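You operate a simulated robot arm through the tools that you are given. There is no shell and no other tool. Be economical: measure what you need, move in short steps, check, and stop when the job is done.

Carry out the task below with a simulated robot arm. There is one attempt and no reset: what you move stays moved.

Task
Take the blue pouch on the top of the steel table with the heat block and put it away on the open bay of the tall steel cabinet. Open the drawer of the small case, take the white bearing block from the top of the small drawer case and put it on the feed end of the grey mesh belt, then shut the drawer. Take the small carton labelled "Y235" from the top of the steel table with the heat block and leave it on the feed end of the grey mesh belt. Put the folded yellow cloth on top of the brown carton of cloths. Fetch the green block and set it on the lower shelf of the tool board. Put the clear cup with the green band in the basin of the steel sink. Open the left drawer of the press table. Any order will do. Set down upright: white bearing block, small carton, clear cup with the green band.

The check looks at the end state, three seconds after you hand in, the way a careful person would. Anything else that was tipped, shoved, dropped, spilled or broken makes it a failure. Flat cloth is picked up by pressing the open fingertips on it (5 to 10 N) and closing them slowly along it; thin cloth reads only 2 to 8 mm in the jaws.

Robot
A 7-joint arm with a two-finger parallel gripper on a trunk, on a base that drives. Base frame: it is fixed to the floor where the robot stands at the start and does not move with it; the origin is under the middle of the robot, x ahead of it, y to its left, z up; the surface under the hand at the start is at about z = 86. Units: cm, degrees, N and s.
With the tool pointing down near the work surface it reaches from about 28 to 70 cm from the robot's upright axis, wherever it stands. Its first joint turns from -166.0 to 166.0 degrees. Places, roughly: basin of the steel sink [-230, 50, 80]; blue pouch [75, 0, 75]; carton of cloths [-325, -125, 100]; clear cup with the green band (7x7x9 cm) [0, 80, 90]; drawer of the small case [130, -70, 80]; feed end of the grey mesh belt (34x20 cm) [140, -230, 70]; folded yellow cloth (11x7x3 cm) [-340, -210, 90]; green block (10x6x6 cm) [-50, 90, 20]; left drawer of the press table [390, -500, 70]; lower shelf of the tool board (17x93 cm) [252, -88, 92]; open bay of the tall steel cabinet [-80, 130, 90]; small carton [125, -75, 75]; white bearing block (9x3x5 cm) [130, -80, 90]. Payload 1.57 kg.
The tool frame sits at the grasp point between the pads (the TCP): z along the fingers, y along the line on which they close. The tips reach 3 cm beyond it. Largest opening 8 cm; finger width 1.7, thickness 1.2; the body of the gripper, 4 by 8.2 cm, starts 8 cm behind the TCP.
Orientation is told as [roll, pitch, yaw] about the base's x, y, z axes, in that order, counted from this pose: with the fingers straight down and closing along the base's y, the tool's x points along the base's -x, its y along +y and its z along -z.

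Tools
- The arm moves only by the tool play_rows. Its argument "commands" is one flat list of numbers, 7 for each row, row after row: the turn, a rotation vector about the tool's x, y, z in degrees, then the shift along the tool's x, y, z in cm, then the finger opening in cm, from 0 to 8. In form: [wx, wy, wz, x, y, z, jaw, wx, wy, wz, x, y, z, jaw, ...]. A call has 1 to 20 rows; each row shifts and turns the commanded pose from where the row before left it, along the tool's axes as they then stand. Rows are played at 5 a second. More than 5 cm and 8.6 degrees between two rows, or a gripper value outside its range, and nothing of the call is played. Where a pose cannot be reached the arm comes as near as it can. A force on the tool above 40 N (or 10 N above the force at the start of the call, whichever is more), or a blocked arm, ends the call early, and 0.2 s more pass. The fingers move at their own pace (about 7.2 cm/s each) and stop on an object; they squeeze with about 37 N. The grip force told is the motor's: it shows also when the fingers shut on nothing. Time passes only in rows, and 0.2 s behind the last, so rows that do not move let the fingers close. The reply holds the time, the measured pose of the TCP, the force on the tool along the base axes, the opening and the grip force, in the units named above and with some noise, with the torque about the TCP (base axes, N m) and any sound that the robot's microphone picked up.
- Cameras (640 x 400 px; columns grow to the right, rows downward): "scene" is now at [1.67, 13.18, 145.12]; the picture's right is [-0.10, -0.99, 0.00], its down [-0.34, 0.04, -0.94] and it looks along [0.94, -0.10, -0.34] (base axes); focal length 214 px, centre (320, 200). "wrist" rides on the gripper at [7.2, -0.7, -12.2] in the tool frame; the picture's right is [0.09, 1.00, 0.00], its down [-0.84, 0.08, -0.54] and it looks along [-0.54, 0.05, 0.84] (tool axes); focal length 238 px, centre (320, 200). There is no depth. A picture from a camera that has moved, and an enlarged one, comes with that camera's place and axes in the base frame and with its lens. The place of the scene camera against the robot may be out by one fixed shift of up to 1.2 cm in any direction.
- grab_frame(camera): a new picture of that camera. The clock stands still meanwhile.
- slide_trunk(by): slides the trunk up (or, below 0, down) by that many cm; the arm and the scene camera ride with it, the base frame stays. It gives what a move gives, with no picture.
- base_move(legs): drives the robot by 1 to 6 legs, each [ahead, left, turn to the left] in cm, cm and degrees, along the robot's own axes; the way and the turn of a leg run together, so that a leg with both is an arc; at most 150 cm and 180 degrees a leg. The arm and the cameras ride along, it lands a little off, and it stops where it bumps. It gives what a move gives.
- turn_head(pan, tilt): turns the head with the scene camera to pan (to the left, within 86 degrees either way) and tilt (down, from -29 to 69), counted from straight ahead of the robot. It gives what a move gives.
- enlarge(camera, box): a new picture of the part [left, top, right, bottom] of that camera's present view, enlarged. The clock stands still meanwhile.
- hand_in(): hands the job in; it is judged then, once.

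Go step by step. Nothing tells you exact positions but the pictures and the camera data: compare them with the known pose of the tool, close in by small moves and look again before you grip or let go. The budget is 217 turns and 202 pictures, counting those below and the enlarged ones. Unless the task says otherwise, let go and move clear before handing in.

The tools are called after ">>>" by a JSON object that holds its "api" and its "payload". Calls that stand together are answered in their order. play_rows: Moves the arm, as the interface text tells. Its arguments: {"type":"object","properties":{"commands":{"type":"array","items":{"type":"number"}}},"required":["commands"]} The other tools are called the same way: slide_trunk (by) slides the trunk up or down; base_move (legs) drives the base; turn_head (pan, tilt) turns the head that bears the scene camera; grab_frame (camera) takes a picture; enlarge (camera, box) takes an enlarged picture of a part of a camera's view; hand_in () hands the job in.

At the start:

```text
clock: 0.0
position: [8.34, 39.95, 112.59]
ee_rot: [-0.3, 0.0, 0.0]
ft_force: [-0.1, -0.3, 0.1]
torque: [0.0, 0.0, -0.02]
gripper_width: 8.0
finger_force: 0.0
trunk travel left (down, up): [-22.5, 25.5]
robot x, y, heading: [0.06, -0.25, -0.3]
head pan, tilt: [85.9, 68.8]
```

scene: 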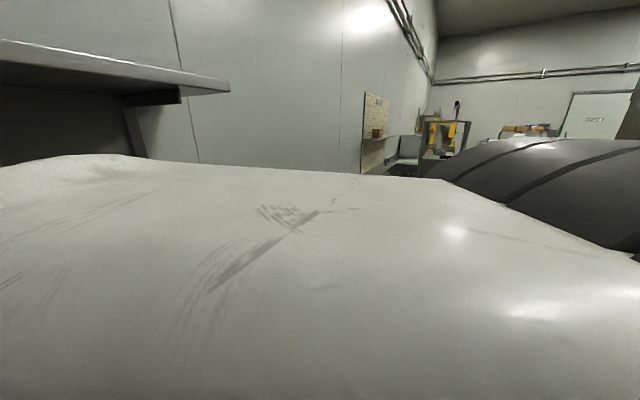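
wrist: 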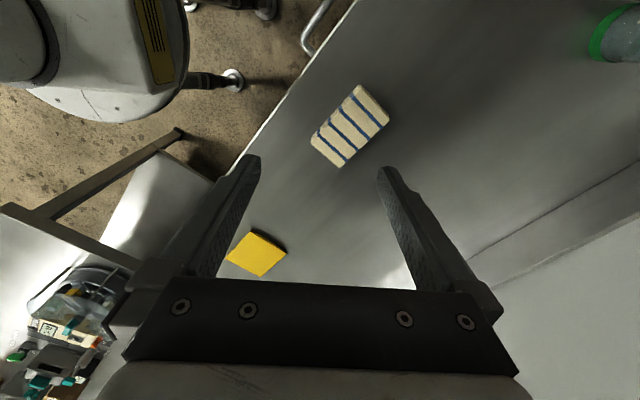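

I see a robot body surface in the scene view and a bench with a striped cloth/box in the wrist view. I'll look around with the head first.

>>> {"api": "turn_head", "payload": {"pan": 0, "tilt": 30}}

>>> {"api": "grab_frame", "payload": {"camera": "scene"}}

>>> {"api": "turn_head", "payload": {"pan": 80, "tilt": 30}}

>>> {"api": "grab_frame", "payload": {"camera": "scene"}}

>>> {"api": "turn_head", "payload": {"pan": -80, "tilt": 30}}

>>> {"api": "grab_frame", "payload": {"camera": "scene"}}

```text
clock: 1.6
position: [8.3, 40.03, 112.59]
ee_rot: [-0.3, 0.1, 0.0]
ft_force: [-0.1, 0.3, 0.9]
torque: [-0.03, 0.0, 0.01]
gripper_width: 7.98
finger_force: 0.0
trunk travel left (down, up): [-22.5, 25.5]
robot x, y, heading: [-0.01, 0.0, 0.3]
head pan, tilt: [0.0, 30.0]
```

```text
199 pictures are left
camera scene: at [1.67, 13.17, 145.03], right [-0.1, -0.99, 0.0], down [-0.35, 0.04, -0.94], along [0.93, -0.1, -0.35], focal length 214 px, centre (320, 200)
```

scene: 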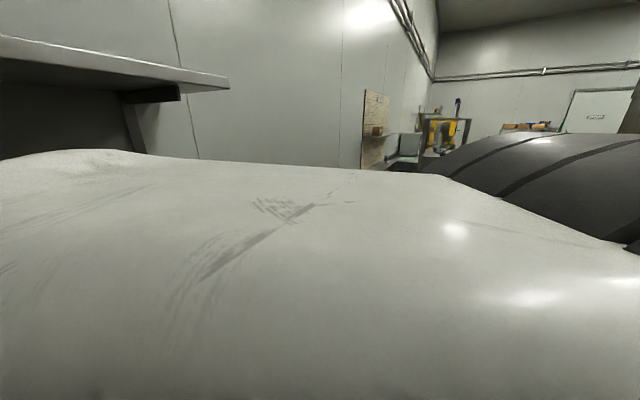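

```text
clock: 3.1
position: [8.39, 39.98, 112.43]
ee_rot: [-0.4, 0.3, 0.0]
ft_force: [0.6, -0.1, 0.4]
torque: [0.02, 0.01, 0.0]
gripper_width: 8.0
finger_force: 0.1
trunk travel left (down, up): [-22.5, 25.5]
robot x, y, heading: [-0.15, -0.03, -0.1]
head pan, tilt: [80.0, 30.0]
```

```text
198 pictures are left
camera scene: at [1.66, 13.2, 144.94], right [-0.1, -0.99, 0.0], down [-0.36, 0.04, -0.93], along [0.93, -0.1, -0.36], focal length 214 px, centre (320, 200)
```

scene: 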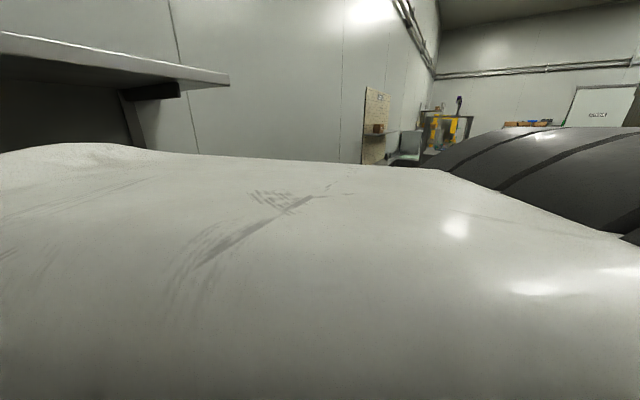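

```text
clock: 5.6
position: [8.49, 39.9, 112.59]
ee_rot: [-0.2, 0.1, -0.2]
ft_force: [-0.5, -0.5, 0.1]
torque: [0.01, 0.01, 0.03]
gripper_width: 8.01
finger_force: 0.1
trunk travel left (down, up): [-22.5, 25.5]
robot x, y, heading: [0.2, -0.14, -0.0]
head pan, tilt: [-80.0, 30.0]
```

```text
197 pictures are left
camera scene: at [0.75, 10.58, 143.59], right [-0.39, -0.92, 0.0], down [-0.45, 0.19, -0.87], along [0.8, -0.34, -0.49], focal length 214 px, centre (320, 200)
```

scene: 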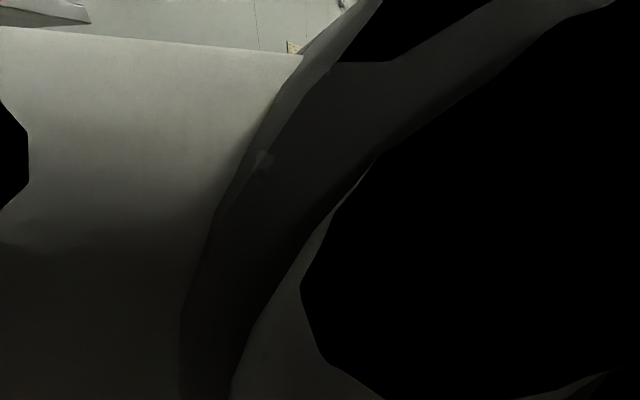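

The arm seems to sit in front of the head. I'll stretch the arm outward a bit so the elbow drops and then look again.

>>> {"api": "play_rows", "payload": {"commands": [0, 0, 0, 0, 4, -1, 8, 0, 0, 0, 0, 4, -1, 8, 0, 0, 0, 0, 4, -1, 8, 0, 0, 0, 0, 4, -1, 8, 0, 0, 0, 0, 0, 0, 8]}}

>>> {"api": "turn_head", "payload": {"pan": 60, "tilt": 30}}

>>> {"api": "grab_frame", "payload": {"camera": "scene"}}

>>> {"api": "grab_frame", "payload": {"camera": "wrist"}}

```text
clock: 6.8
position: [8.08, 56.43, 116.45]
ee_rot: [-0.4, 0.1, 0.0]
ft_force: [1.1, -0.1, -0.2]
torque: [-0.03, 0.0, -0.01]
gripper_width: 7.98
finger_force: 0.1
trunk travel left (down, up): [-22.5, 25.5]
robot x, y, heading: [-0.11, -0.06, 0.1]
head pan, tilt: [-80.0, 30.0]
```

```text
clock: 9.0
position: [8.12, 56.37, 116.45]
ee_rot: [-0.2, 0.1, -0.1]
ft_force: [0.2, -0.6, 0.7]
torque: [-0.01, -0.01, -0.06]
gripper_width: 7.99
finger_force: 0.1
trunk travel left (down, up): [-22.5, 25.5]
robot x, y, heading: [-0.09, 0.15, 0.4]
head pan, tilt: [60.0, 30.0]
```

```text
196 pictures are left
camera scene: at [-3.06, 21.98, 143.49], right [0.87, -0.5, 0.0], down [-0.25, -0.43, -0.87], along [0.43, 0.75, -0.5], focal length 214 px, centre (320, 200)
```

scene: 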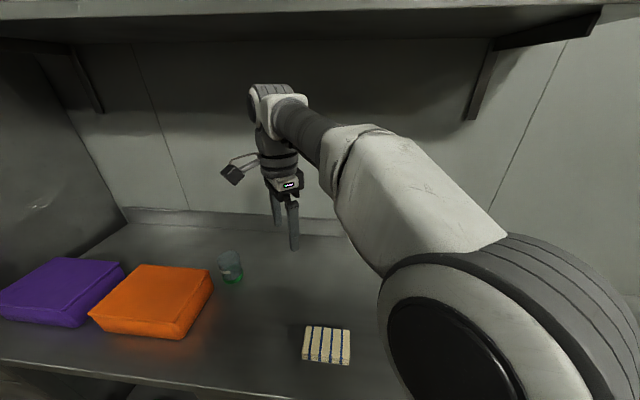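

```text
195 pictures are left
camera wrist: at [0.87, 55.77, 128.62], right [-0.09, 1.0, 0.0], down [0.84, 0.08, 0.54], along [0.54, 0.05, -0.84], focal length 238 px, centre (320, 200)
```

wrist: 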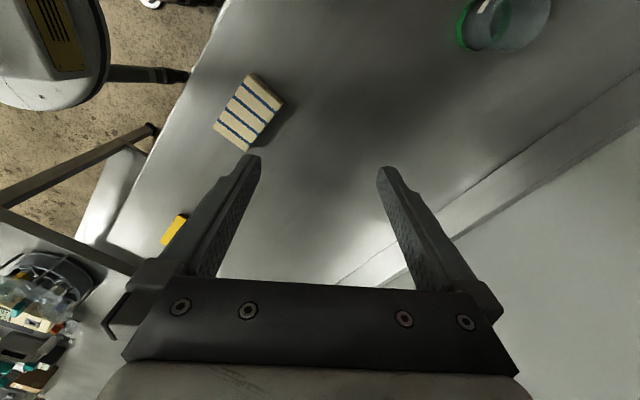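

The head is free now. I'll survey the other directions.

>>> {"api": "turn_head", "payload": {"pan": 0, "tilt": 35}}

>>> {"api": "grab_frame", "payload": {"camera": "scene"}}

>>> {"api": "turn_head", "payload": {"pan": -50, "tilt": 20}}

>>> {"api": "grab_frame", "payload": {"camera": "scene"}}

>>> {"api": "turn_head", "payload": {"pan": 86, "tilt": 40}}

>>> {"api": "grab_frame", "payload": {"camera": "scene"}}

```text
clock: 10.3
position: [8.23, 56.4, 116.54]
ee_rot: [-0.2, 0.1, -0.1]
ft_force: [-0.2, -0.4, 1.3]
torque: [0.01, -0.03, -0.01]
gripper_width: 7.99
finger_force: 0.0
trunk travel left (down, up): [-22.5, 25.5]
robot x, y, heading: [-0.63, 0.03, -0.3]
head pan, tilt: [0.0, 35.0]
```

```text
194 pictures are left
camera scene: at [1.22, 14.16, 142.71], right [0.0, -1.0, 0.0], down [-0.57, 0.0, -0.82], along [0.82, 0.0, -0.57], focal length 214 px, centre (320, 200)
```

scene: 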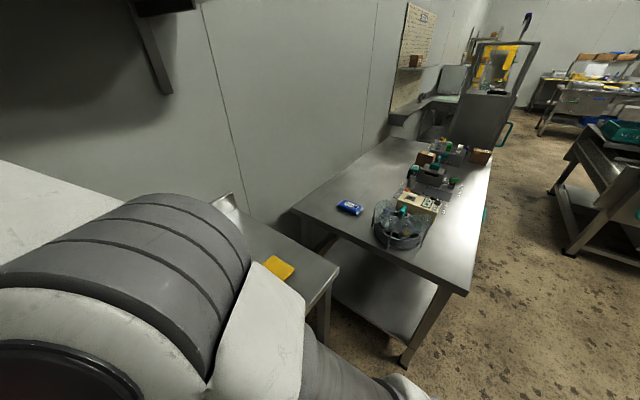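

```text
clock: 11.5
position: [8.17, 56.45, 116.56]
ee_rot: [-0.3, 0.1, 0.0]
ft_force: [0.0, 0.1, -0.6]
torque: [0.02, -0.01, 0.01]
gripper_width: 8.02
finger_force: 0.1
trunk travel left (down, up): [-22.5, 25.5]
robot x, y, heading: [-0.06, 0.28, 0.2]
head pan, tilt: [-50.0, 20.0]
```

```text
193 pictures are left
camera scene: at [-1.6, 7.02, 145.09], right [-0.77, -0.64, 0.0], down [-0.22, 0.26, -0.94], along [0.6, -0.72, -0.34], focal length 214 px, centre (320, 200)
```

scene: 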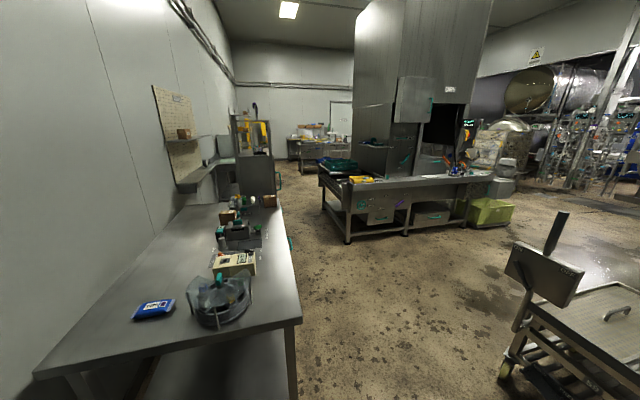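

```text
clock: 13.7
position: [8.03, 56.27, 116.47]
ee_rot: [-0.2, 0.1, 0.1]
ft_force: [0.8, 0.0, 0.3]
torque: [-0.02, -0.01, -0.01]
gripper_width: 8.02
finger_force: 0.1
trunk travel left (down, up): [-22.5, 25.5]
robot x, y, heading: [-0.15, -0.18, -0.1]
head pan, tilt: [85.9, 40.0]
```

```text
192 pictures are left
camera scene: at [-6.98, 22.63, 141.95], right [1.0, -0.07, 0.0], down [-0.05, -0.64, -0.77], along [0.05, 0.76, -0.64], focal length 214 px, centre (320, 200)
```

scene: 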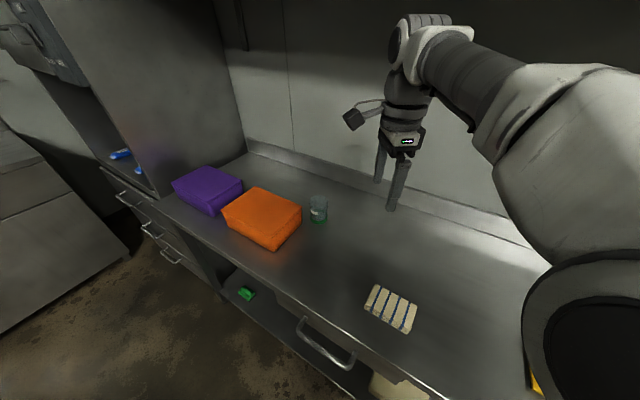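

The bench runs diagonally (about -37°), with the cup about (-3,79), and the heat-block table to the front right with the blue pouch near (90,0). I'll retract, turn parallel to the bench and move ahead some to look at the table.

>>> {"api": "play_rows", "payload": {"commands": [0, 0, 0, 0, -4, 0.5, 8, 0, 0, 0, 0, -4, 0.5, 8, 0, 0, 0, 0, -4, 0.5, 8, 0, 0, 0, 0, -4, 0.5, 8, 0, 0, 0, 0, 0, 0, 8]}}

>>> {"api": "base_move", "payload": {"legs": [[0, 0, -37.5], [18, 0, 0]]}}

>>> {"api": "turn_head", "payload": {"pan": -5, "tilt": 35}}

>>> {"api": "grab_frame", "payload": {"camera": "scene"}}

>>> {"api": "grab_frame", "payload": {"camera": "wrist"}}

```text
clock: 14.9
position: [8.36, 40.1, 114.66]
ee_rot: [0.0, 0.1, 0.1]
ft_force: [-0.5, -0.2, 0.3]
torque: [-0.02, 0.0, 0.04]
gripper_width: 8.01
finger_force: 0.0
trunk travel left (down, up): [-22.5, 25.5]
robot x, y, heading: [0.11, 0.2, -0.1]
head pan, tilt: [85.9, 40.0]
```

```text
clock: 18.9
position: [44.62, 16.62, 114.57]
ee_rot: [-0.3, 0.1, -36.8]
ft_force: [-0.1, -0.2, 0.0]
torque: [-0.04, -0.02, -0.01]
gripper_width: 8.0
finger_force: 0.0
trunk travel left (down, up): [-22.5, 25.5]
robot x, y, heading: [13.52, -10.46, -36.7]
head pan, tilt: [85.9, 40.0]
```

```text
clock: 20.6
position: [44.81, 16.34, 114.51]
ee_rot: [-0.2, 0.1, -37.3]
ft_force: [0.0, -0.2, 0.1]
torque: [-0.02, -0.01, -0.01]
gripper_width: 7.97
finger_force: 0.1
trunk travel left (down, up): [-22.5, 25.5]
robot x, y, heading: [14.36, -10.28, -36.6]
head pan, tilt: [-5.0, 35.0]
```

```text
191 pictures are left
camera scene: at [23.82, 9.91, 142.27], right [0.49, -0.87, 0.0], down [-0.54, -0.3, -0.79], along [0.69, 0.38, -0.61], focal length 214 px, centre (320, 200)
```

scene: 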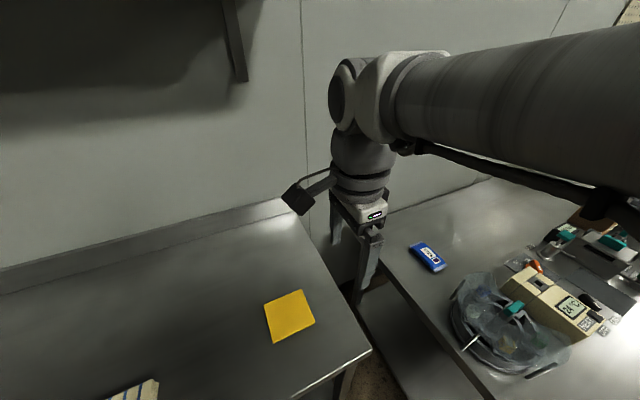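

```text
190 pictures are left
camera wrist: at [38.71, 20.26, 126.72], right [0.53, 0.85, 0.0], down [0.72, -0.44, 0.54], along [0.46, -0.29, -0.84], focal length 238 px, centre (320, 200)
```

wrist: 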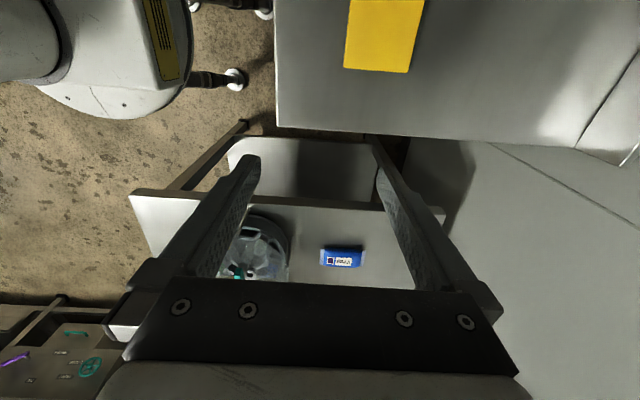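

The pouch is on the near end of the heat-block table at about (86,-2). I drive 9 cm further along and bring the hand over it, rotated so the jaws close along the short side.

>>> {"api": "base_move", "payload": {"legs": [[9, 0, 0]]}}

>>> {"api": "play_rows", "payload": {"commands": [0, 0, 0, -4.4, 0.9, 0, 8, 0, 0, 0, -4.4, 0.9, 0, 8, 0, 0, 0, -4.4, 0.9, 0, 8, 0, 0, 0, -4.4, 0.9, 0, 8, 0, 0, 0, -4.4, 0.9, 0, 8, 0, 0, 0, 0, 0, 0, 8]}}

>>> {"api": "play_rows", "payload": {"commands": [0, 0, 8, 0, 0, 0, 8, 0, 0, 8, 0, 0, 0, 8, 0, 0, 8, 0, 0, 0, 8, 0, 0, 8, 0, 0, 0, 8, 0, 0, 8, 0, 0, 0, 8, 0, 0, 8, 0, 0, 0, 8, 0, 0, 8, 0, 0, 0, 8, 0, 0, 8, 0, 0, 0, 8, 0, 0, 8, 0, 0, 0, 8, 0, 0, 8, 0, 0, 0, 8, 0, 0, 8, 0, 0, 0, 8, 0, 0, 0, 0, 0, 0, 8]}}

>>> {"api": "grab_frame", "payload": {"camera": "wrist"}}

>>> {"api": "grab_frame", "payload": {"camera": "scene"}}

```text
clock: 21.7
position: [48.88, 13.27, 114.55]
ee_rot: [-0.2, 0.0, -38.4]
ft_force: [-0.8, 0.2, 0.1]
torque: [0.01, 0.0, 0.0]
gripper_width: 8.02
finger_force: 0.1
trunk travel left (down, up): [-22.5, 25.5]
robot x, y, heading: [17.55, -13.05, -36.6]
head pan, tilt: [-5.0, 35.0]
stopped in leg 1: the robot was blocked; the commanded pose is now the measured one
```

```text
clock: 23.1
position: [68.65, 3.9, 114.74]
ee_rot: [-0.2, 0.0, -37.9]
ft_force: [0.7, -0.8, 0.7]
torque: [-0.01, 0.03, -0.03]
gripper_width: 8.0
finger_force: 0.0
trunk travel left (down, up): [-22.5, 25.5]
robot x, y, heading: [17.19, -12.88, -37.0]
head pan, tilt: [-5.0, 35.0]
```

```text
clock: 25.7
position: [68.7, 3.8, 114.47]
ee_rot: [-0.1, -0.3, -126.1]
ft_force: [0.3, 0.0, 0.2]
torque: [-0.01, 0.01, 0.04]
gripper_width: 8.02
finger_force: 0.1
trunk travel left (down, up): [-22.5, 25.5]
robot x, y, heading: [17.19, -12.77, -36.6]
head pan, tilt: [-5.0, 35.0]
```

```text
189 pictures are left
camera wrist: at [72.35, 9.94, 126.53], right [0.86, -0.51, 0.0], down [-0.43, -0.72, 0.55], along [-0.28, -0.47, -0.84], focal length 238 px, centre (320, 200)
```

wrist: 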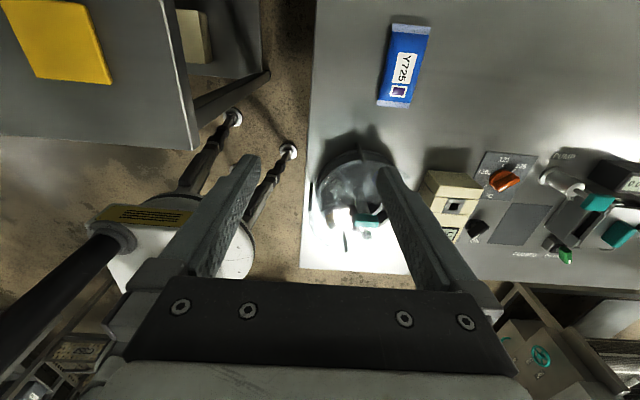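

```text
188 pictures are left
camera scene: at [26.16, -2.65, 142.71], right [-0.67, -0.75, 0.0], down [-0.43, 0.38, -0.82], along [0.61, -0.55, -0.57], focal length 214 px, centre (320, 200)
```

scene: 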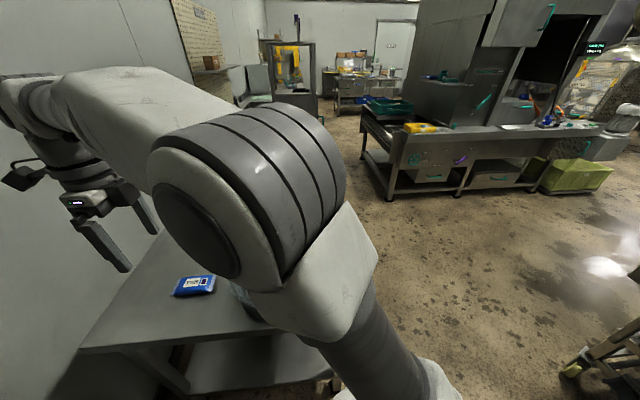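

The pouch (Y725) sits at roughly (83,0), top near z 80. I move above it and lower partway, then look.

>>> {"api": "play_rows", "payload": {"commands": [0, 0, -3.5, 1.3, 3.4, 2, 8, 0, 0, 0, 1.3, 3.4, 4, 8, 0, 0, 0, 1.3, 3.4, 3, 8, 0, 0, 0, 1.2, 3.4, 3, 8, 0, 0, 0, 0, 0, 4, 8, 0, 0, 0, 0, 0, 0, 8]}}

>>> {"api": "grab_frame", "payload": {"camera": "wrist"}}

>>> {"api": "grab_frame", "payload": {"camera": "scene"}}

```text
refused: row 2 steps farther than a row can; nothing moved
```

```text
187 pictures are left
camera wrist: at [72.35, 9.94, 126.53], right [0.86, -0.51, 0.0], down [-0.43, -0.72, 0.55], along [-0.28, -0.47, -0.84], focal length 238 px, centre (320, 200)
```

wrist: 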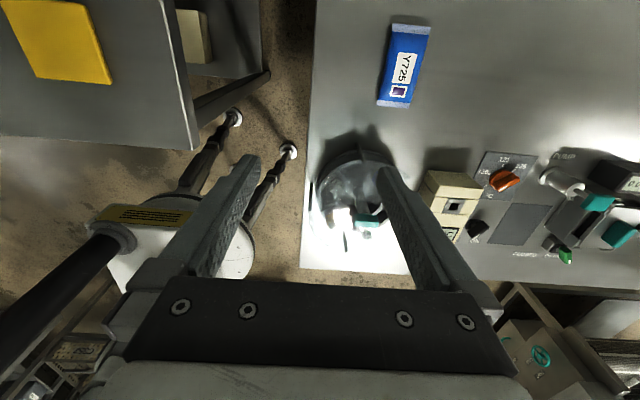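

```text
186 pictures are left
camera scene: at [26.16, -2.65, 142.71], right [-0.67, -0.75, 0.0], down [-0.43, 0.38, -0.82], along [0.61, -0.55, -0.57], focal length 214 px, centre (320, 200)
```

scene: 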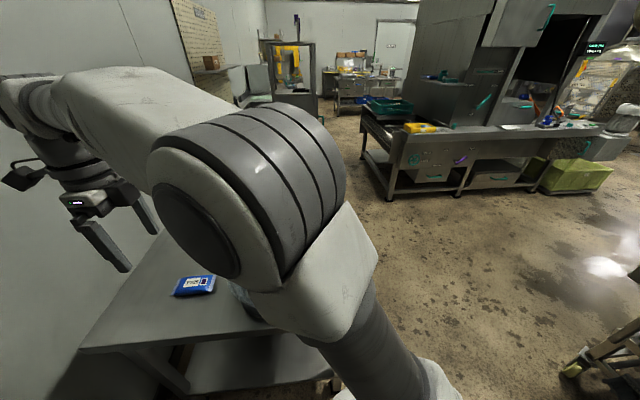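

Row too long; same move in smaller rows.

>>> {"api": "play_rows", "payload": {"commands": [0, 0, -3.5, 1.3, 3.4, 1, 8, 0, 0, 0, 1.3, 3.4, 2.5, 8, 0, 0, 0, 1.3, 3.4, 2.5, 8, 0, 0, 0, 1.2, 3.4, 3, 8, 0, 0, 0, 0, 0, 4, 8, 0, 0, 0, 0, 0, 3, 8, 0, 0, 0, 0, 0, 0, 8]}}

>>> {"api": "grab_frame", "payload": {"camera": "wrist"}}

```text
clock: 27.3
position: [82.71, 0.12, 98.45]
ee_rot: [-0.3, -0.3, -122.4]
ft_force: [-0.3, 0.4, -0.9]
torque: [0.01, 0.0, 0.03]
gripper_width: 8.01
finger_force: 0.1
trunk travel left (down, up): [-22.5, 25.5]
robot x, y, heading: [17.45, -12.97, -36.8]
head pan, tilt: [-5.0, 35.0]
```

```text
185 pictures are left
camera wrist: at [85.95, 6.65, 110.53], right [0.89, -0.46, 0.0], down [-0.38, -0.75, 0.55], along [-0.25, -0.49, -0.84], focal length 238 px, centre (320, 200)
```

wrist: 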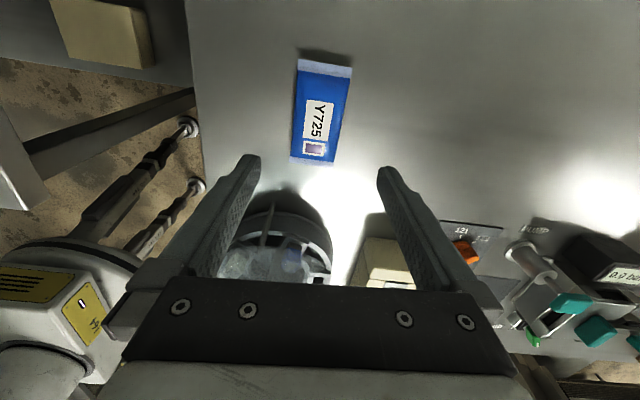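

Triangulation puts the pouch at (83.0,0.3), top z≈80. I descend with small steps at the end and watch the force.

>>> {"api": "play_rows", "payload": {"commands": [0, 0, 0, 0, 0, 4, 8, 0, 0, 0, 0, 0, 4, 8, 0, 0, 0, 0, 0, 4, 8, 0, 0, 0, 0, 0, 3, 8, 0, 0, 0, 0, 0, 1, 8, 0, 0, 0, 0, 0, 0, 8]}}

>>> {"api": "grab_frame", "payload": {"camera": "wrist"}}

```text
clock: 28.8
position: [82.7, 0.23, 82.97]
ee_rot: [0.2, 0.0, -122.3]
ft_force: [-9.7, -3.1, 16.3]
torque: [0.3, 0.97, 0.34]
gripper_width: 8.01
finger_force: 0.0
trunk travel left (down, up): [-22.5, 25.5]
robot x, y, heading: [17.21, -12.47, -36.9]
head pan, tilt: [-5.0, 35.0]
stopped in row 6: the force on the tool passed its limit at 41 N (the readings are from after the stop); the commanded pose is now the measured one
```

```text
184 pictures are left
camera wrist: at [85.87, 6.69, 95.13], right [0.89, -0.45, 0.0], down [-0.38, -0.75, 0.54], along [-0.24, -0.48, -0.84], focal length 238 px, centre (320, 200)
```

wrist: 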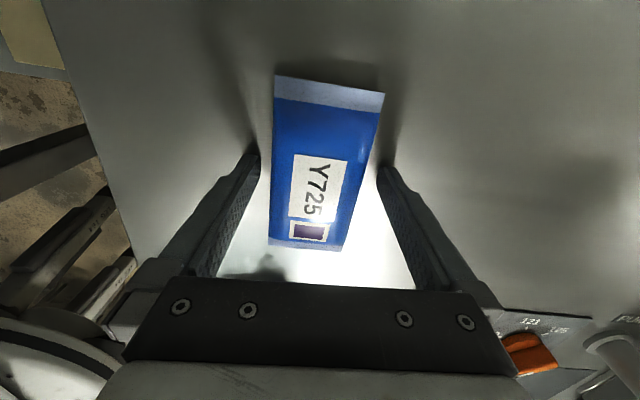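

The tips touch the table (z≈80) on either side of the pouch, which is centred. Raise slightly, close, and lift.

>>> {"api": "play_rows", "payload": {"commands": [0, 0, 0, 0, 0, -0.4, 8, 0, 0, 0, 0, 0, 0, 6, 0, 0, 0, 0, 0, 0, 4, 0, 0, 0, 0, 0, 0, 2, 0, 0, 0, 0, 0, 0, 1, 0, 0, 0, 0, 0, 0, 1, 0, 0, 0, 0, 0, 0, 1]}}

>>> {"api": "play_rows", "payload": {"commands": [0, 0, 0, 0, 0, -2, 1, 0, 0, 0, 0, 0, -3, 1, 0, 0, 0, 0, 0, -4, 1, 0, 0, 0, 0, 0, -4, 1, 0, 0, 0, 0, 0, -4, 1, 0, 0, 0, 0, 0, -4, 1, 0, 0, 0, 0, 0, -4, 1, 0, 0, 0, 0, 0, -4, 1, 0, 0, 0, 0, 0, 0, 1]}}

>>> {"api": "grab_frame", "payload": {"camera": "wrist"}}

```text
clock: 30.4
position: [82.84, 0.27, 83.24]
ee_rot: [0.2, 0.0, -122.3]
ft_force: [-0.5, 0.4, 0.0]
torque: [0.02, 0.01, 0.0]
gripper_width: 5.94
finger_force: 36.8
trunk travel left (down, up): [-22.5, 25.5]
robot x, y, heading: [17.33, -12.76, -36.7]
head pan, tilt: [-5.0, 35.0]
```

```text
clock: 32.4
position: [81.39, 0.44, 110.0]
ee_rot: [0.2, -0.1, -122.5]
ft_force: [0.0, -0.5, -1.0]
torque: [0.0, 0.03, 0.01]
gripper_width: 5.93
finger_force: 36.9
out of reach, approached as far as the arm can: row 7, 8
trunk travel left (down, up): [-22.5, 25.5]
robot x, y, heading: [17.35, -12.94, -37.0]
head pan, tilt: [-5.0, 35.0]
```

```text
183 pictures are left
camera wrist: at [84.67, 6.78, 122.13], right [0.89, -0.46, 0.0], down [-0.38, -0.75, 0.54], along [-0.25, -0.48, -0.84], focal length 238 px, centre (320, 200)
```

wrist: 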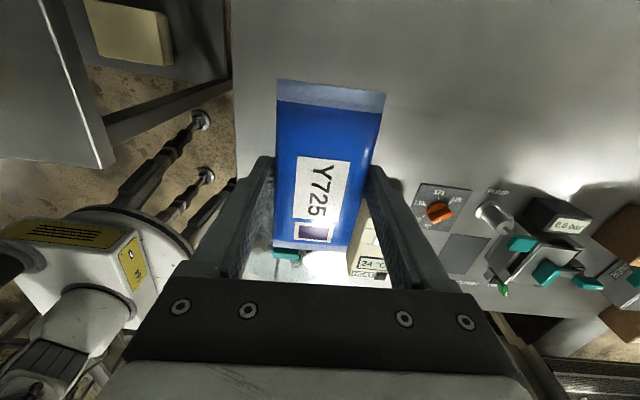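

Pouch is held. I retract the arm toward the robot and back off from the table, then look left-behind.

>>> {"api": "play_rows", "payload": {"commands": [0, 0, 0, -2.3, -3.8, 0, 1, 0, 0, 0, -2.3, -3.8, 0, 1, 0, 0, 0, -2.3, -3.8, 0, 1, 0, 0, 0, -2.3, -3.8, 0, 1, 0, 0, 0, -2.3, -3.8, 0, 1, 0, 0, 0, -2.3, -3.8, 0, 1, 0, 0, 0, 0, 0, 0, 1]}}

>>> {"api": "base_move", "payload": {"legs": [[-20, -8, 0], [0, 0, 90]]}}

>>> {"api": "turn_head", "payload": {"pan": 75, "tilt": 30}}

>>> {"api": "grab_frame", "payload": {"camera": "scene"}}

>>> {"api": "turn_head", "payload": {"pan": 20, "tilt": 35}}

>>> {"api": "grab_frame", "payload": {"camera": "scene"}}

```text
clock: 34.0
position: [54.64, 0.9, 109.81]
ee_rot: [0.1, -0.2, -122.4]
ft_force: [-0.6, 0.6, -0.2]
torque: [0.0, -0.01, -0.02]
gripper_width: 5.94
finger_force: 36.6
trunk travel left (down, up): [-22.5, 25.5]
robot x, y, heading: [17.13, -12.85, -36.5]
head pan, tilt: [-5.0, 35.0]
```

```text
clock: 41.2
position: [-19.07, 29.32, 109.72]
ee_rot: [0.2, -0.1, -29.9]
ft_force: [-0.6, -0.2, -1.1]
torque: [0.02, -0.01, -0.02]
gripper_width: 5.92
finger_force: 36.3
trunk travel left (down, up): [-22.5, 25.5]
robot x, y, heading: [-3.77, -7.6, 55.7]
head pan, tilt: [-5.0, 35.0]
```

```text
clock: 42.7
position: [-19.02, 29.38, 109.61]
ee_rot: [0.0, -0.3, -29.8]
ft_force: [-0.3, -0.5, -1.6]
torque: [0.04, 0.0, -0.03]
gripper_width: 5.9
finger_force: 37.1
trunk travel left (down, up): [-22.5, 25.5]
robot x, y, heading: [-3.74, -7.68, 55.8]
head pan, tilt: [75.0, 30.0]
```

```text
182 pictures are left
camera scene: at [-13.48, 0.83, 143.46], right [0.76, -0.65, 0.0], down [-0.33, -0.38, -0.86], along [0.56, 0.66, -0.5], focal length 214 px, centre (320, 200)
```

scene: 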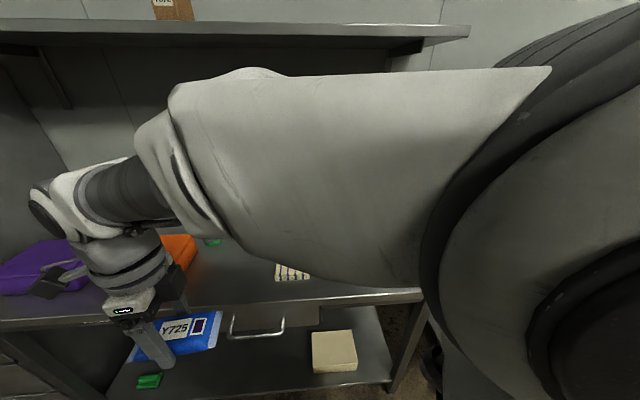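

```text
clock: 44.0
position: [-18.93, 29.33, 109.51]
ee_rot: [0.1, -0.2, -30.0]
ft_force: [0.2, 0.3, -2.1]
torque: [-0.01, 0.02, -0.03]
gripper_width: 5.92
finger_force: 37.2
trunk travel left (down, up): [-22.5, 25.5]
robot x, y, heading: [-3.75, -7.4, 55.6]
head pan, tilt: [20.0, 35.0]
```

```text
181 pictures are left
camera scene: at [-13.5, 0.85, 143.46], right [0.76, -0.65, 0.0], down [-0.32, -0.38, -0.86], along [0.56, 0.66, -0.5], focal length 214 px, centre (320, 200)
```

scene: 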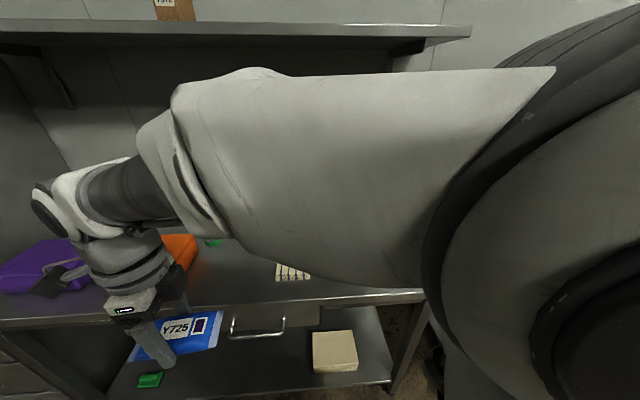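

The arm blocks the head's pan. I swing the hand to the front of the robot so the head can look left toward the cabinet.

>>> {"api": "play_rows", "payload": {"commands": [0, 0, 0, -4.2, 2, 0, 1, 0, 0, 0, -4.2, 2, 0, 1, 0, 0, 0, -4.2, 2, 0, 1, 0, 0, 0, -4.2, 2, 0, 1, 0, 0, 0, -4.2, 2, 0, 1, 0, 0, 0, -4.2, 2, 0, 1, 0, 0, 0, -4.2, 2, 0, 1, 0, 0, 0, -4.2, 2, 0, 1, 0, 0, 0, -4.2, 2, 0, 1, 0, 0, 0, 0, 0, 0, 1]}}

>>> {"api": "turn_head", "payload": {"pan": 75, "tilt": 30}}

>>> {"api": "grab_frame", "payload": {"camera": "scene"}}

>>> {"api": "turn_head", "payload": {"pan": 30, "tilt": 35}}

>>> {"api": "grab_frame", "payload": {"camera": "scene"}}

```text
clock: 46.2
position: [22.33, 26.12, 109.16]
ee_rot: [0.2, 0.0, -30.0]
ft_force: [-0.4, -1.0, -0.6]
torque: [0.0, 0.0, -0.02]
gripper_width: 5.92
finger_force: 37.0
trunk travel left (down, up): [-22.5, 25.5]
robot x, y, heading: [-3.25, -7.41, 55.9]
head pan, tilt: [20.0, 35.0]
```

```text
clock: 47.4
position: [22.09, 26.15, 109.21]
ee_rot: [0.1, -0.1, -29.9]
ft_force: [-0.2, -0.9, 0.5]
torque: [0.0, 0.0, 0.02]
gripper_width: 5.92
finger_force: 37.2
trunk travel left (down, up): [-22.5, 25.5]
robot x, y, heading: [-3.93, -7.81, 55.7]
head pan, tilt: [75.0, 30.0]
```

```text
180 pictures are left
camera scene: at [-25.22, 0.8, 143.48], right [0.76, 0.65, 0.0], down [0.33, -0.38, -0.87], along [-0.56, 0.66, -0.5], focal length 214 px, centre (320, 200)
```

scene: 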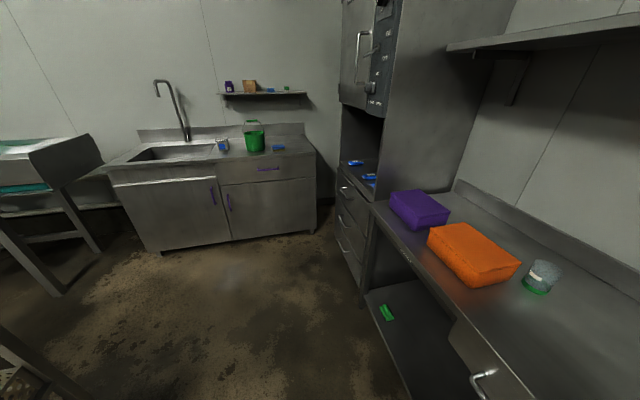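

```text
clock: 48.5
position: [22.3, 26.05, 109.32]
ee_rot: [0.2, 0.1, -29.9]
ft_force: [-0.8, -0.4, -1.5]
torque: [0.0, -0.02, 0.01]
gripper_width: 5.9
finger_force: 37.2
trunk travel left (down, up): [-22.5, 25.5]
robot x, y, heading: [-3.72, -7.37, 55.9]
head pan, tilt: [30.0, 35.0]
```

```text
179 pictures are left
camera scene: at [-18.67, 2.72, 142.71], right [1.0, -0.07, 0.0], down [-0.04, -0.57, -0.82], along [0.06, 0.82, -0.57], focal length 214 px, centre (320, 200)
```

scene: 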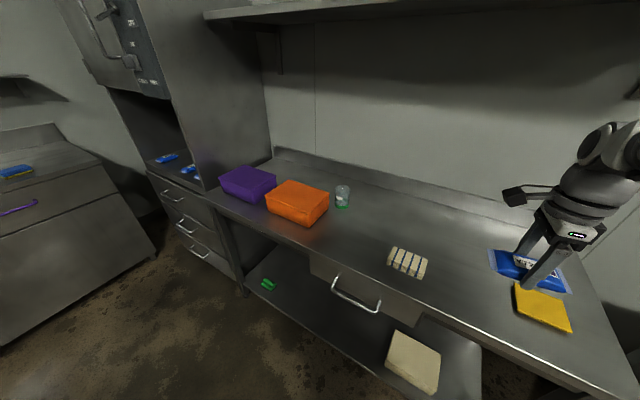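

I now see the tall cabinet with its open bay (floor z≈87, front plane just past the bench edge) holding two blue pouches, the sink beyond, the cup and the green block. I'll drive left to face the bay, staying back.

>>> {"api": "base_move", "payload": {"legs": [[0, 0, -3], [-18, 0, 0], [0, 138, 0]]}}

>>> {"api": "turn_head", "payload": {"pan": 0, "tilt": 30}}

>>> {"api": "grab_frame", "payload": {"camera": "scene"}}

>>> {"api": "turn_head", "payload": {"pan": 60, "tilt": 30}}

>>> {"api": "grab_frame", "payload": {"camera": "scene"}}

```text
clock: 60.9
position: [-93.31, 94.21, 109.26]
ee_rot: [0.2, 0.0, -35.0]
ft_force: [-1.6, 1.0, -1.3]
torque: [-0.02, -0.01, -0.02]
gripper_width: 5.91
finger_force: 37.7
trunk travel left (down, up): [-22.5, 25.5]
robot x, y, heading: [-122.1, 62.75, 50.5]
head pan, tilt: [30.0, 35.0]
```

```text
clock: 61.8
position: [-93.39, 94.3, 109.18]
ee_rot: [0.3, 0.0, -35.0]
ft_force: [-1.1, -0.5, -1.1]
torque: [0.03, 0.01, 0.0]
gripper_width: 5.92
finger_force: 37.2
trunk travel left (down, up): [-22.5, 25.5]
robot x, y, heading: [-122.02, 63.07, 50.7]
head pan, tilt: [0.0, 30.0]
```

```text
178 pictures are left
camera scene: at [-131.92, 72.92, 143.48], right [0.77, -0.63, 0.0], down [-0.32, -0.39, -0.87], along [0.55, 0.67, -0.5], focal length 214 px, centre (320, 200)
```

scene: 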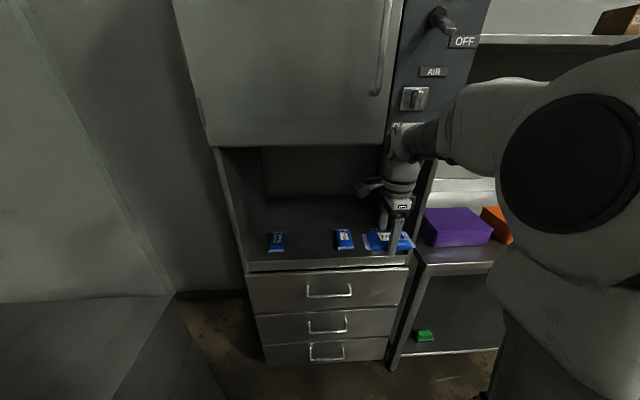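

```text
clock: 63.1
position: [-93.41, 94.26, 109.16]
ee_rot: [0.2, 0.0, -34.9]
ft_force: [0.6, 0.3, -0.9]
torque: [0.02, -0.02, -0.02]
gripper_width: 5.9
finger_force: 37.0
trunk travel left (down, up): [-22.5, 25.5]
robot x, y, heading: [-122.24, 63.18, 50.4]
head pan, tilt: [60.0, 30.0]
```

```text
177 pictures are left
camera scene: at [-140.83, 74.4, 143.49], right [0.94, 0.35, 0.0], down [0.18, -0.47, -0.87], along [-0.3, 0.81, -0.5], focal length 214 px, centre (320, 200)
```

scene: 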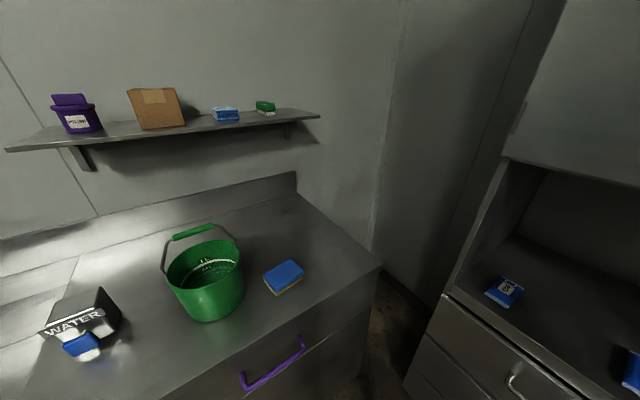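

The bay faces me; two pouches lie at t≈-162 and -136 along it with a 20 cm gap between them. I'll align the base, rotate the jaw to close sideways and tilt the tool forward 40° to reach under the oven.

>>> {"api": "base_move", "payload": {"legs": [[0, 0, 3.8], [0, 11, 0]]}}

>>> {"api": "play_rows", "payload": {"commands": [0, 0, -8.5, 0, 0, 0, 1, 0, 0, -8.5, 0, 0, 0, 1, 0, 0, -8.5, 0, 0, 0, 1, 0, 0, -8.5, 0, 0, 0, 1, 0, 0, -8.5, 0, 0, 0, 1, 0, 0, -8.5, 0, 0, 0, 1, 0, 0, -8.5, 0, 0, 0, 1, 0, 0, -8.5, 0, 0, 0, 1, 0, 0, -8.5, 0, 0, 0, 1, 0, 0, -8.5, 0, 0, 0, 1, 0, 0, 0, 0, 0, 0, 1]}}

>>> {"api": "play_rows", "payload": {"commands": [0, -8, 0, 0, 0, 0, 1, 0, -8, 0, 0, 0, 0, 1, 0, -8, 0, 0, 0, 0, 1, 0, -8, 0, 0, 0, 0, 1, 0, -8, 0, 0, 0, 0, 1, 0, 0, 0, 0, 0, 0, 1]}}

>>> {"api": "turn_head", "payload": {"pan": 0, "tilt": 30}}

>>> {"api": "grab_frame", "payload": {"camera": "scene"}}

>>> {"api": "grab_frame", "payload": {"camera": "wrist"}}

```text
clock: 65.1
position: [-104.55, 102.55, 109.2]
ee_rot: [0.3, 0.0, -30.9]
ft_force: [-0.5, 0.4, -1.4]
torque: [-0.01, 0.02, 0.01]
gripper_width: 5.92
finger_force: 37.1
trunk travel left (down, up): [-22.5, 25.5]
robot x, y, heading: [-131.11, 69.74, 54.6]
head pan, tilt: [60.0, 30.0]
```

```text
clock: 67.5
position: [-104.63, 102.49, 109.23]
ee_rot: [0.0, -0.2, 54.1]
ft_force: [0.5, 0.5, -0.4]
torque: [-0.01, 0.01, 0.0]
gripper_width: 5.92
finger_force: 36.9
trunk travel left (down, up): [-22.5, 25.5]
robot x, y, heading: [-131.58, 69.74, 54.7]
head pan, tilt: [60.0, 30.0]
```

```text
clock: 68.9
position: [-104.51, 102.56, 109.22]
ee_rot: [0.0, -40.3, 54.1]
ft_force: [0.1, 0.1, -1.0]
torque: [0.02, 0.01, 0.0]
gripper_width: 5.88
finger_force: 37.3
trunk travel left (down, up): [-22.5, 25.5]
robot x, y, heading: [-130.99, 69.72, 54.8]
head pan, tilt: [60.0, 30.0]
```

```text
clock: 70.2
position: [-104.58, 102.47, 109.24]
ee_rot: [0.0, -40.2, 54.2]
ft_force: [0.5, -0.9, -1.3]
torque: [0.01, 0.0, 0.0]
gripper_width: 5.91
finger_force: 36.9
trunk travel left (down, up): [-22.5, 25.5]
robot x, y, heading: [-130.84, 69.28, 54.6]
head pan, tilt: [0.0, 30.0]
```

```text
176 pictures are left
camera scene: at [-141.5, 78.5, 143.48], right [0.82, -0.58, 0.0], down [-0.29, -0.41, -0.87], along [0.5, 0.71, -0.5], focal length 214 px, centre (320, 200)
```

scene: 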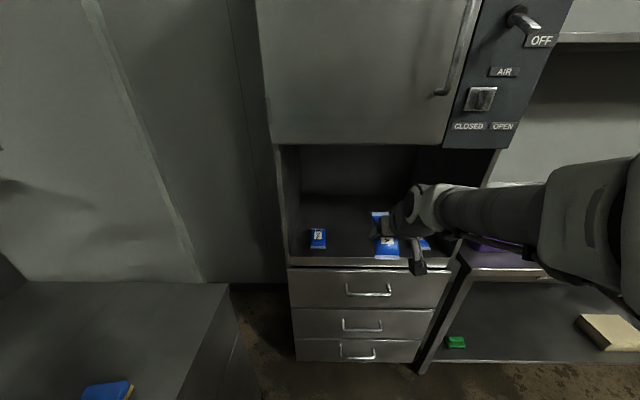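

```text
175 pictures are left
camera wrist: at [-111.94, 91.33, 113.85], right [-0.85, 0.53, -0.06], down [0.11, 0.28, 0.95], along [0.52, 0.8, -0.29], focal length 238 px, centre (320, 200)
```

wrist: 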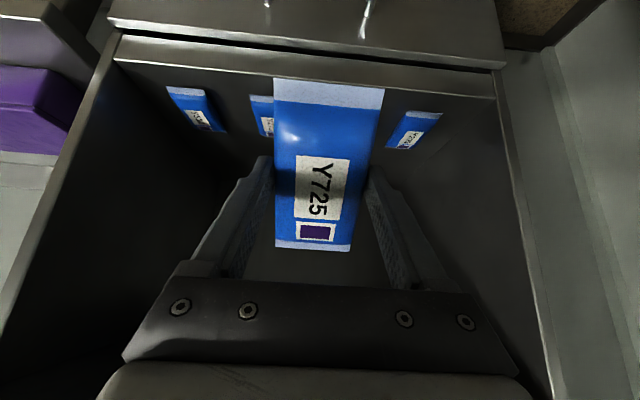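

There are actually three pouches in the bay; the free spot is between the left one and the middle one. I drive 5 cm closer and reach in.

>>> {"api": "base_move", "payload": {"legs": [[5, 0, 0]]}}

>>> {"api": "play_rows", "payload": {"commands": [0, 0, 0, -1.42, 0.6, 2.72, 1, 0, 0, 0, -1.42, 0.6, 2.72, 1, 0, 0, 0, -1.42, 0.6, 2.72, 1, 0, 0, 0, -1.42, 0.6, 2.72, 1, 0, 0, 0, -1.42, 0.6, 2.72, 1, 0, 0, 0, -1.42, 0.6, 2.72, 1, 0, 0, 0, 0, 0, 0, 1]}}

>>> {"api": "grab_frame", "payload": {"camera": "scene"}}

>>> {"api": "grab_frame", "payload": {"camera": "wrist"}}

```text
clock: 71.2
position: [-101.76, 106.6, 109.27]
ee_rot: [0.0, -40.2, 54.2]
ft_force: [0.1, 0.2, -0.3]
torque: [-0.03, 0.04, 0.01]
gripper_width: 5.93
finger_force: 37.3
trunk travel left (down, up): [-22.5, 25.5]
robot x, y, heading: [-128.25, 73.4, 54.6]
head pan, tilt: [0.0, 30.0]
```

```text
clock: 72.8
position: [-94.73, 122.6, 102.52]
ee_rot: [-0.1, -40.1, 54.3]
ft_force: [0.5, 0.3, -0.7]
torque: [0.0, 0.03, -0.02]
gripper_width: 5.9
finger_force: 36.7
trunk travel left (down, up): [-22.5, 25.5]
robot x, y, heading: [-128.09, 73.58, 54.7]
head pan, tilt: [0.0, 30.0]
```

```text
174 pictures are left
camera scene: at [-138.6, 82.59, 143.48], right [0.82, -0.58, 0.0], down [-0.29, -0.41, -0.87], along [0.5, 0.71, -0.5], focal length 214 px, centre (320, 200)
```

scene: 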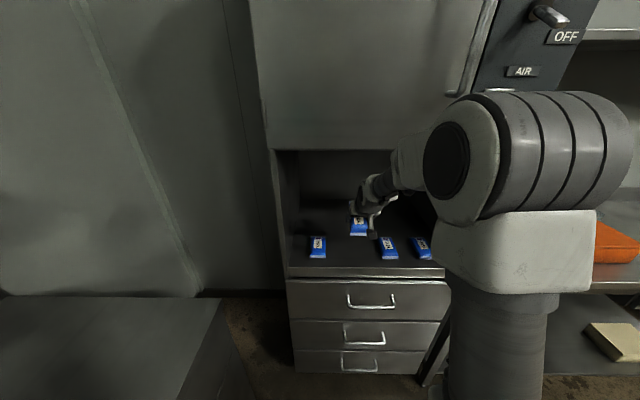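

```text
173 pictures are left
camera wrist: at [-102.14, 111.52, 107.12], right [-0.85, 0.53, -0.06], down [0.11, 0.28, 0.95], along [0.52, 0.8, -0.29], focal length 238 px, centre (320, 200)
```

wrist: 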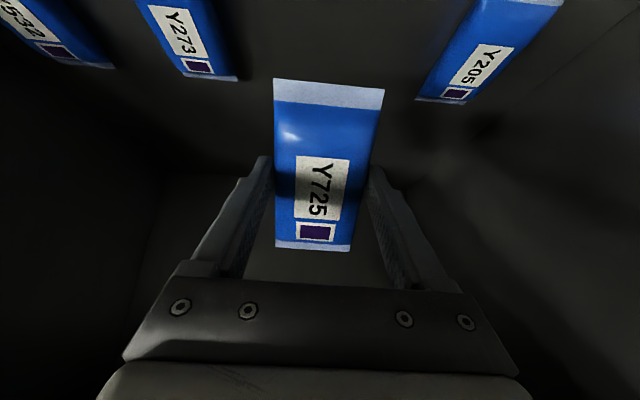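

Well positioned between the neighbours. I lower gently until contact.

>>> {"api": "play_rows", "payload": {"commands": [0, 0, 0, 1.61, 0, 1.92, 1, 0, 0, 0, 1.61, 0, 1.92, 1, 0, 0, 0, 1.29, 0, 1.53, 1, 0, 0, 0, 0.4, 0, 0.46, 1, 0, 0, 0, 0.4, 0, 0.46, 1, 0, 0, 0, 0.4, 0, 0.46, 1, 0, 0, 0, 0, 0, 0, 1]}}

>>> {"api": "grab_frame", "payload": {"camera": "wrist"}}

>>> {"api": "enlarge", "payload": {"camera": "scene", "box": [260, 140, 460, 290]}}

```text
clock: 74.4
position: [-94.78, 122.66, 93.47]
ee_rot: [0.0, -40.2, 54.3]
ft_force: [-1.2, -0.2, -0.7]
torque: [-0.01, 0.0, 0.0]
gripper_width: 5.89
finger_force: 36.2
trunk travel left (down, up): [-22.5, 25.5]
robot x, y, heading: [-128.07, 73.27, 54.9]
head pan, tilt: [0.0, 30.0]
```

```text
172 pictures are left
camera wrist: at [-102.12, 111.37, 98.08], right [-0.85, 0.53, -0.06], down [0.11, 0.28, 0.95], along [0.52, 0.8, -0.29], focal length 238 px, centre (320, 200)
```

wrist: 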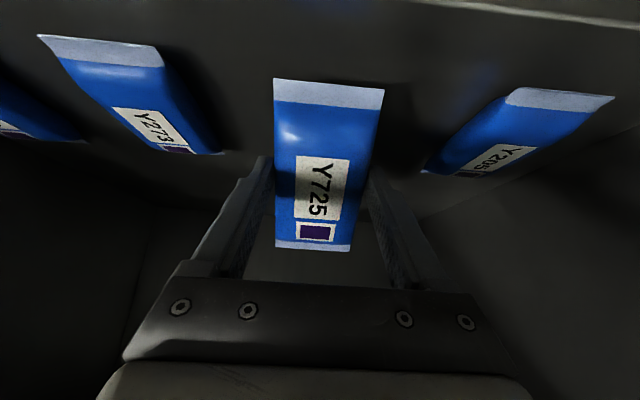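

```text
2.67 times, centred on (360, 215) of scene
camera zoom: at [-138.6, 82.58, 143.48], right [0.82, -0.58, 0.0], down [-0.29, -0.41, -0.87], along [0.5, 0.71, -0.5], focal length 572 px, centre (213, 160)
```

zoom: 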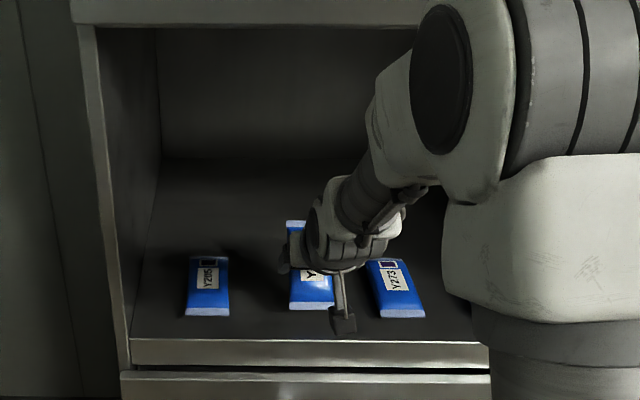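

>>> {"api": "play_rows", "payload": {"commands": [0, 0, 0, 0.32, 0, 0.38, 1, 0, 0, 0, 0.32, 0, 0.38, 1, 0, 0, 0, 0.32, 0, 0.38, 1, 0, 0, 0, 0.32, 0, 0.38, 1, 0, 0, 0, 0.32, 0, 0.38, 1, 0, 0, 0, 0.32, 0, 0.38, 1, 0, 0, 0, 0, 0, 0, 1]}}

>>> {"api": "grab_frame", "payload": {"camera": "wrist"}}

```text
clock: 76.0
position: [-94.52, 122.78, 91.08]
ee_rot: [0.0, -40.7, 54.2]
ft_force: [-1.1, 2.3, 21.6]
torque: [-0.54, 0.45, -0.03]
gripper_width: 5.9
finger_force: 36.9
trunk travel left (down, up): [-22.5, 25.5]
robot x, y, heading: [-128.08, 73.79, 54.7]
head pan, tilt: [0.0, 30.0]
```

```text
170 pictures are left
camera wrist: at [-102.0, 111.53, 95.39], right [-0.85, 0.53, -0.06], down [0.1, 0.27, 0.96], along [0.52, 0.81, -0.29], focal length 238 px, centre (320, 200)
```

wrist: 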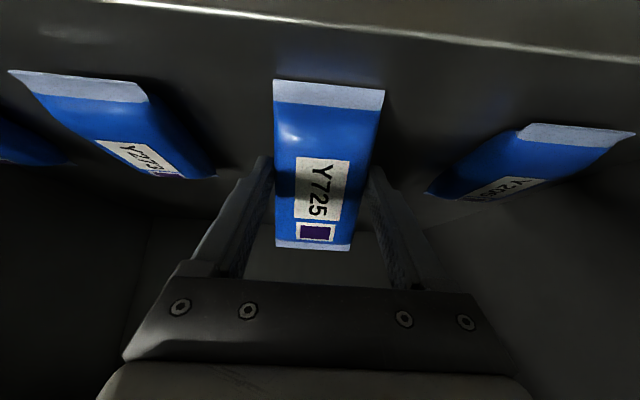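

Near end touches the bay floor. I'll flatten the tilt by 12° while lowering to keep contact, then open slowly.

>>> {"api": "play_rows", "payload": {"commands": [0, 4, 0, 0, 0, 0, 1, 0, 4, 0, 0.15, 0, 0.25, 1, 0, 4, 0, 0.15, 0, 0.3, 1, 0, 0, 0, 0.1, 0, 0.3, 1, 0, 0, 0, 0, 0, 0, 1]}}

>>> {"api": "grab_frame", "payload": {"camera": "wrist"}}

>>> {"api": "enlarge", "payload": {"camera": "scene", "box": [260, 100, 500, 290]}}

```text
clock: 77.2
position: [-94.66, 122.76, 89.75]
ee_rot: [0.0, -28.5, 54.1]
ft_force: [3.3, 4.3, 27.0]
torque: [-0.42, 0.28, 0.01]
gripper_width: 5.9
finger_force: 37.2
trunk travel left (down, up): [-22.5, 25.5]
robot x, y, heading: [-128.14, 73.55, 54.8]
head pan, tilt: [0.0, 30.0]
```

```text
169 pictures are left
camera wrist: at [-101.16, 112.5, 97.0], right [-0.85, 0.52, -0.04], down [0.22, 0.43, 0.88], along [0.47, 0.74, -0.48], focal length 238 px, centre (320, 200)
```

wrist: 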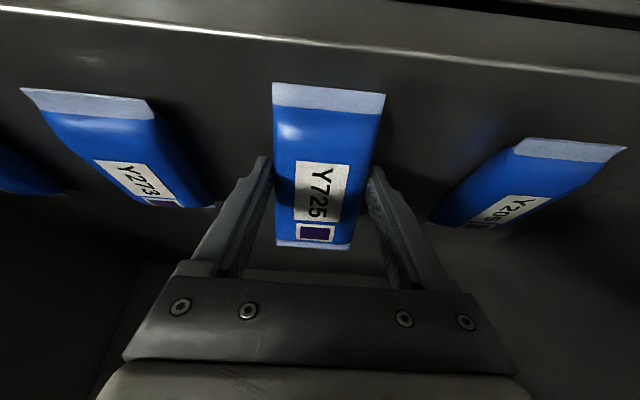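

```text
2.11 times, centred on (380, 195) of scene
camera zoom: at [-138.69, 82.45, 143.5], right [0.82, -0.58, 0.0], down [-0.29, -0.41, -0.87], along [0.5, 0.71, -0.5], focal length 452 px, centre (194, 210)
```

zoom: 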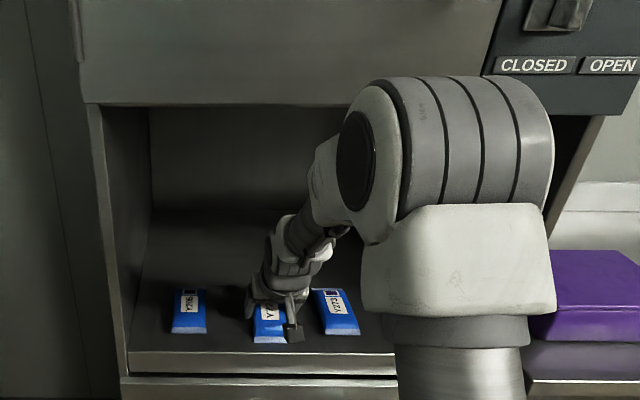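

>>> {"api": "play_rows", "payload": {"commands": [0, 4, 0, 0, 0, 0.2, 1, 0, 4, 0, 0, 0, 0.3, 1, 0, 0, 0, 0, 0, 0, 3.5, 0, 0, 0, 0, 0, 0, 7, 0, 0, 0, 0, 0, 0, 8, 0, 0, 0, 0, 0, 0, 8]}}

>>> {"api": "grab_frame", "payload": {"camera": "wrist"}}

```text
clock: 78.6
position: [-94.42, 122.85, 89.13]
ee_rot: [0.1, -20.1, 54.2]
ft_force: [-6.1, -3.2, 22.6]
torque: [-0.15, 0.06, -0.04]
gripper_width: 6.23
finger_force: 0.1
trunk travel left (down, up): [-22.5, 25.5]
robot x, y, heading: [-128.15, 73.24, 54.8]
head pan, tilt: [0.0, 30.0]
```

```text
167 pictures are left
camera wrist: at [-100.38, 113.5, 97.99], right [-0.86, 0.51, -0.03], down [0.29, 0.53, 0.8], along [0.43, 0.67, -0.6], focal length 238 px, centre (320, 200)
```

wrist: 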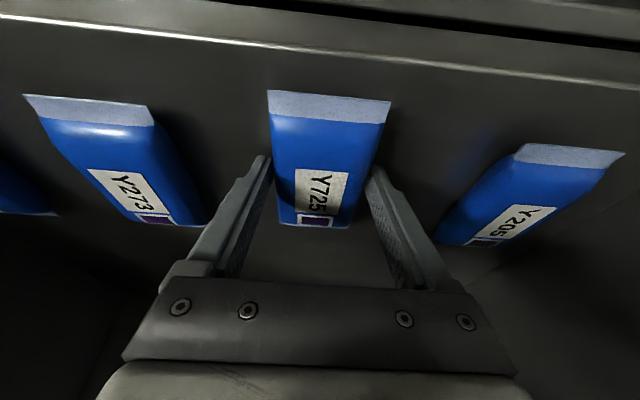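

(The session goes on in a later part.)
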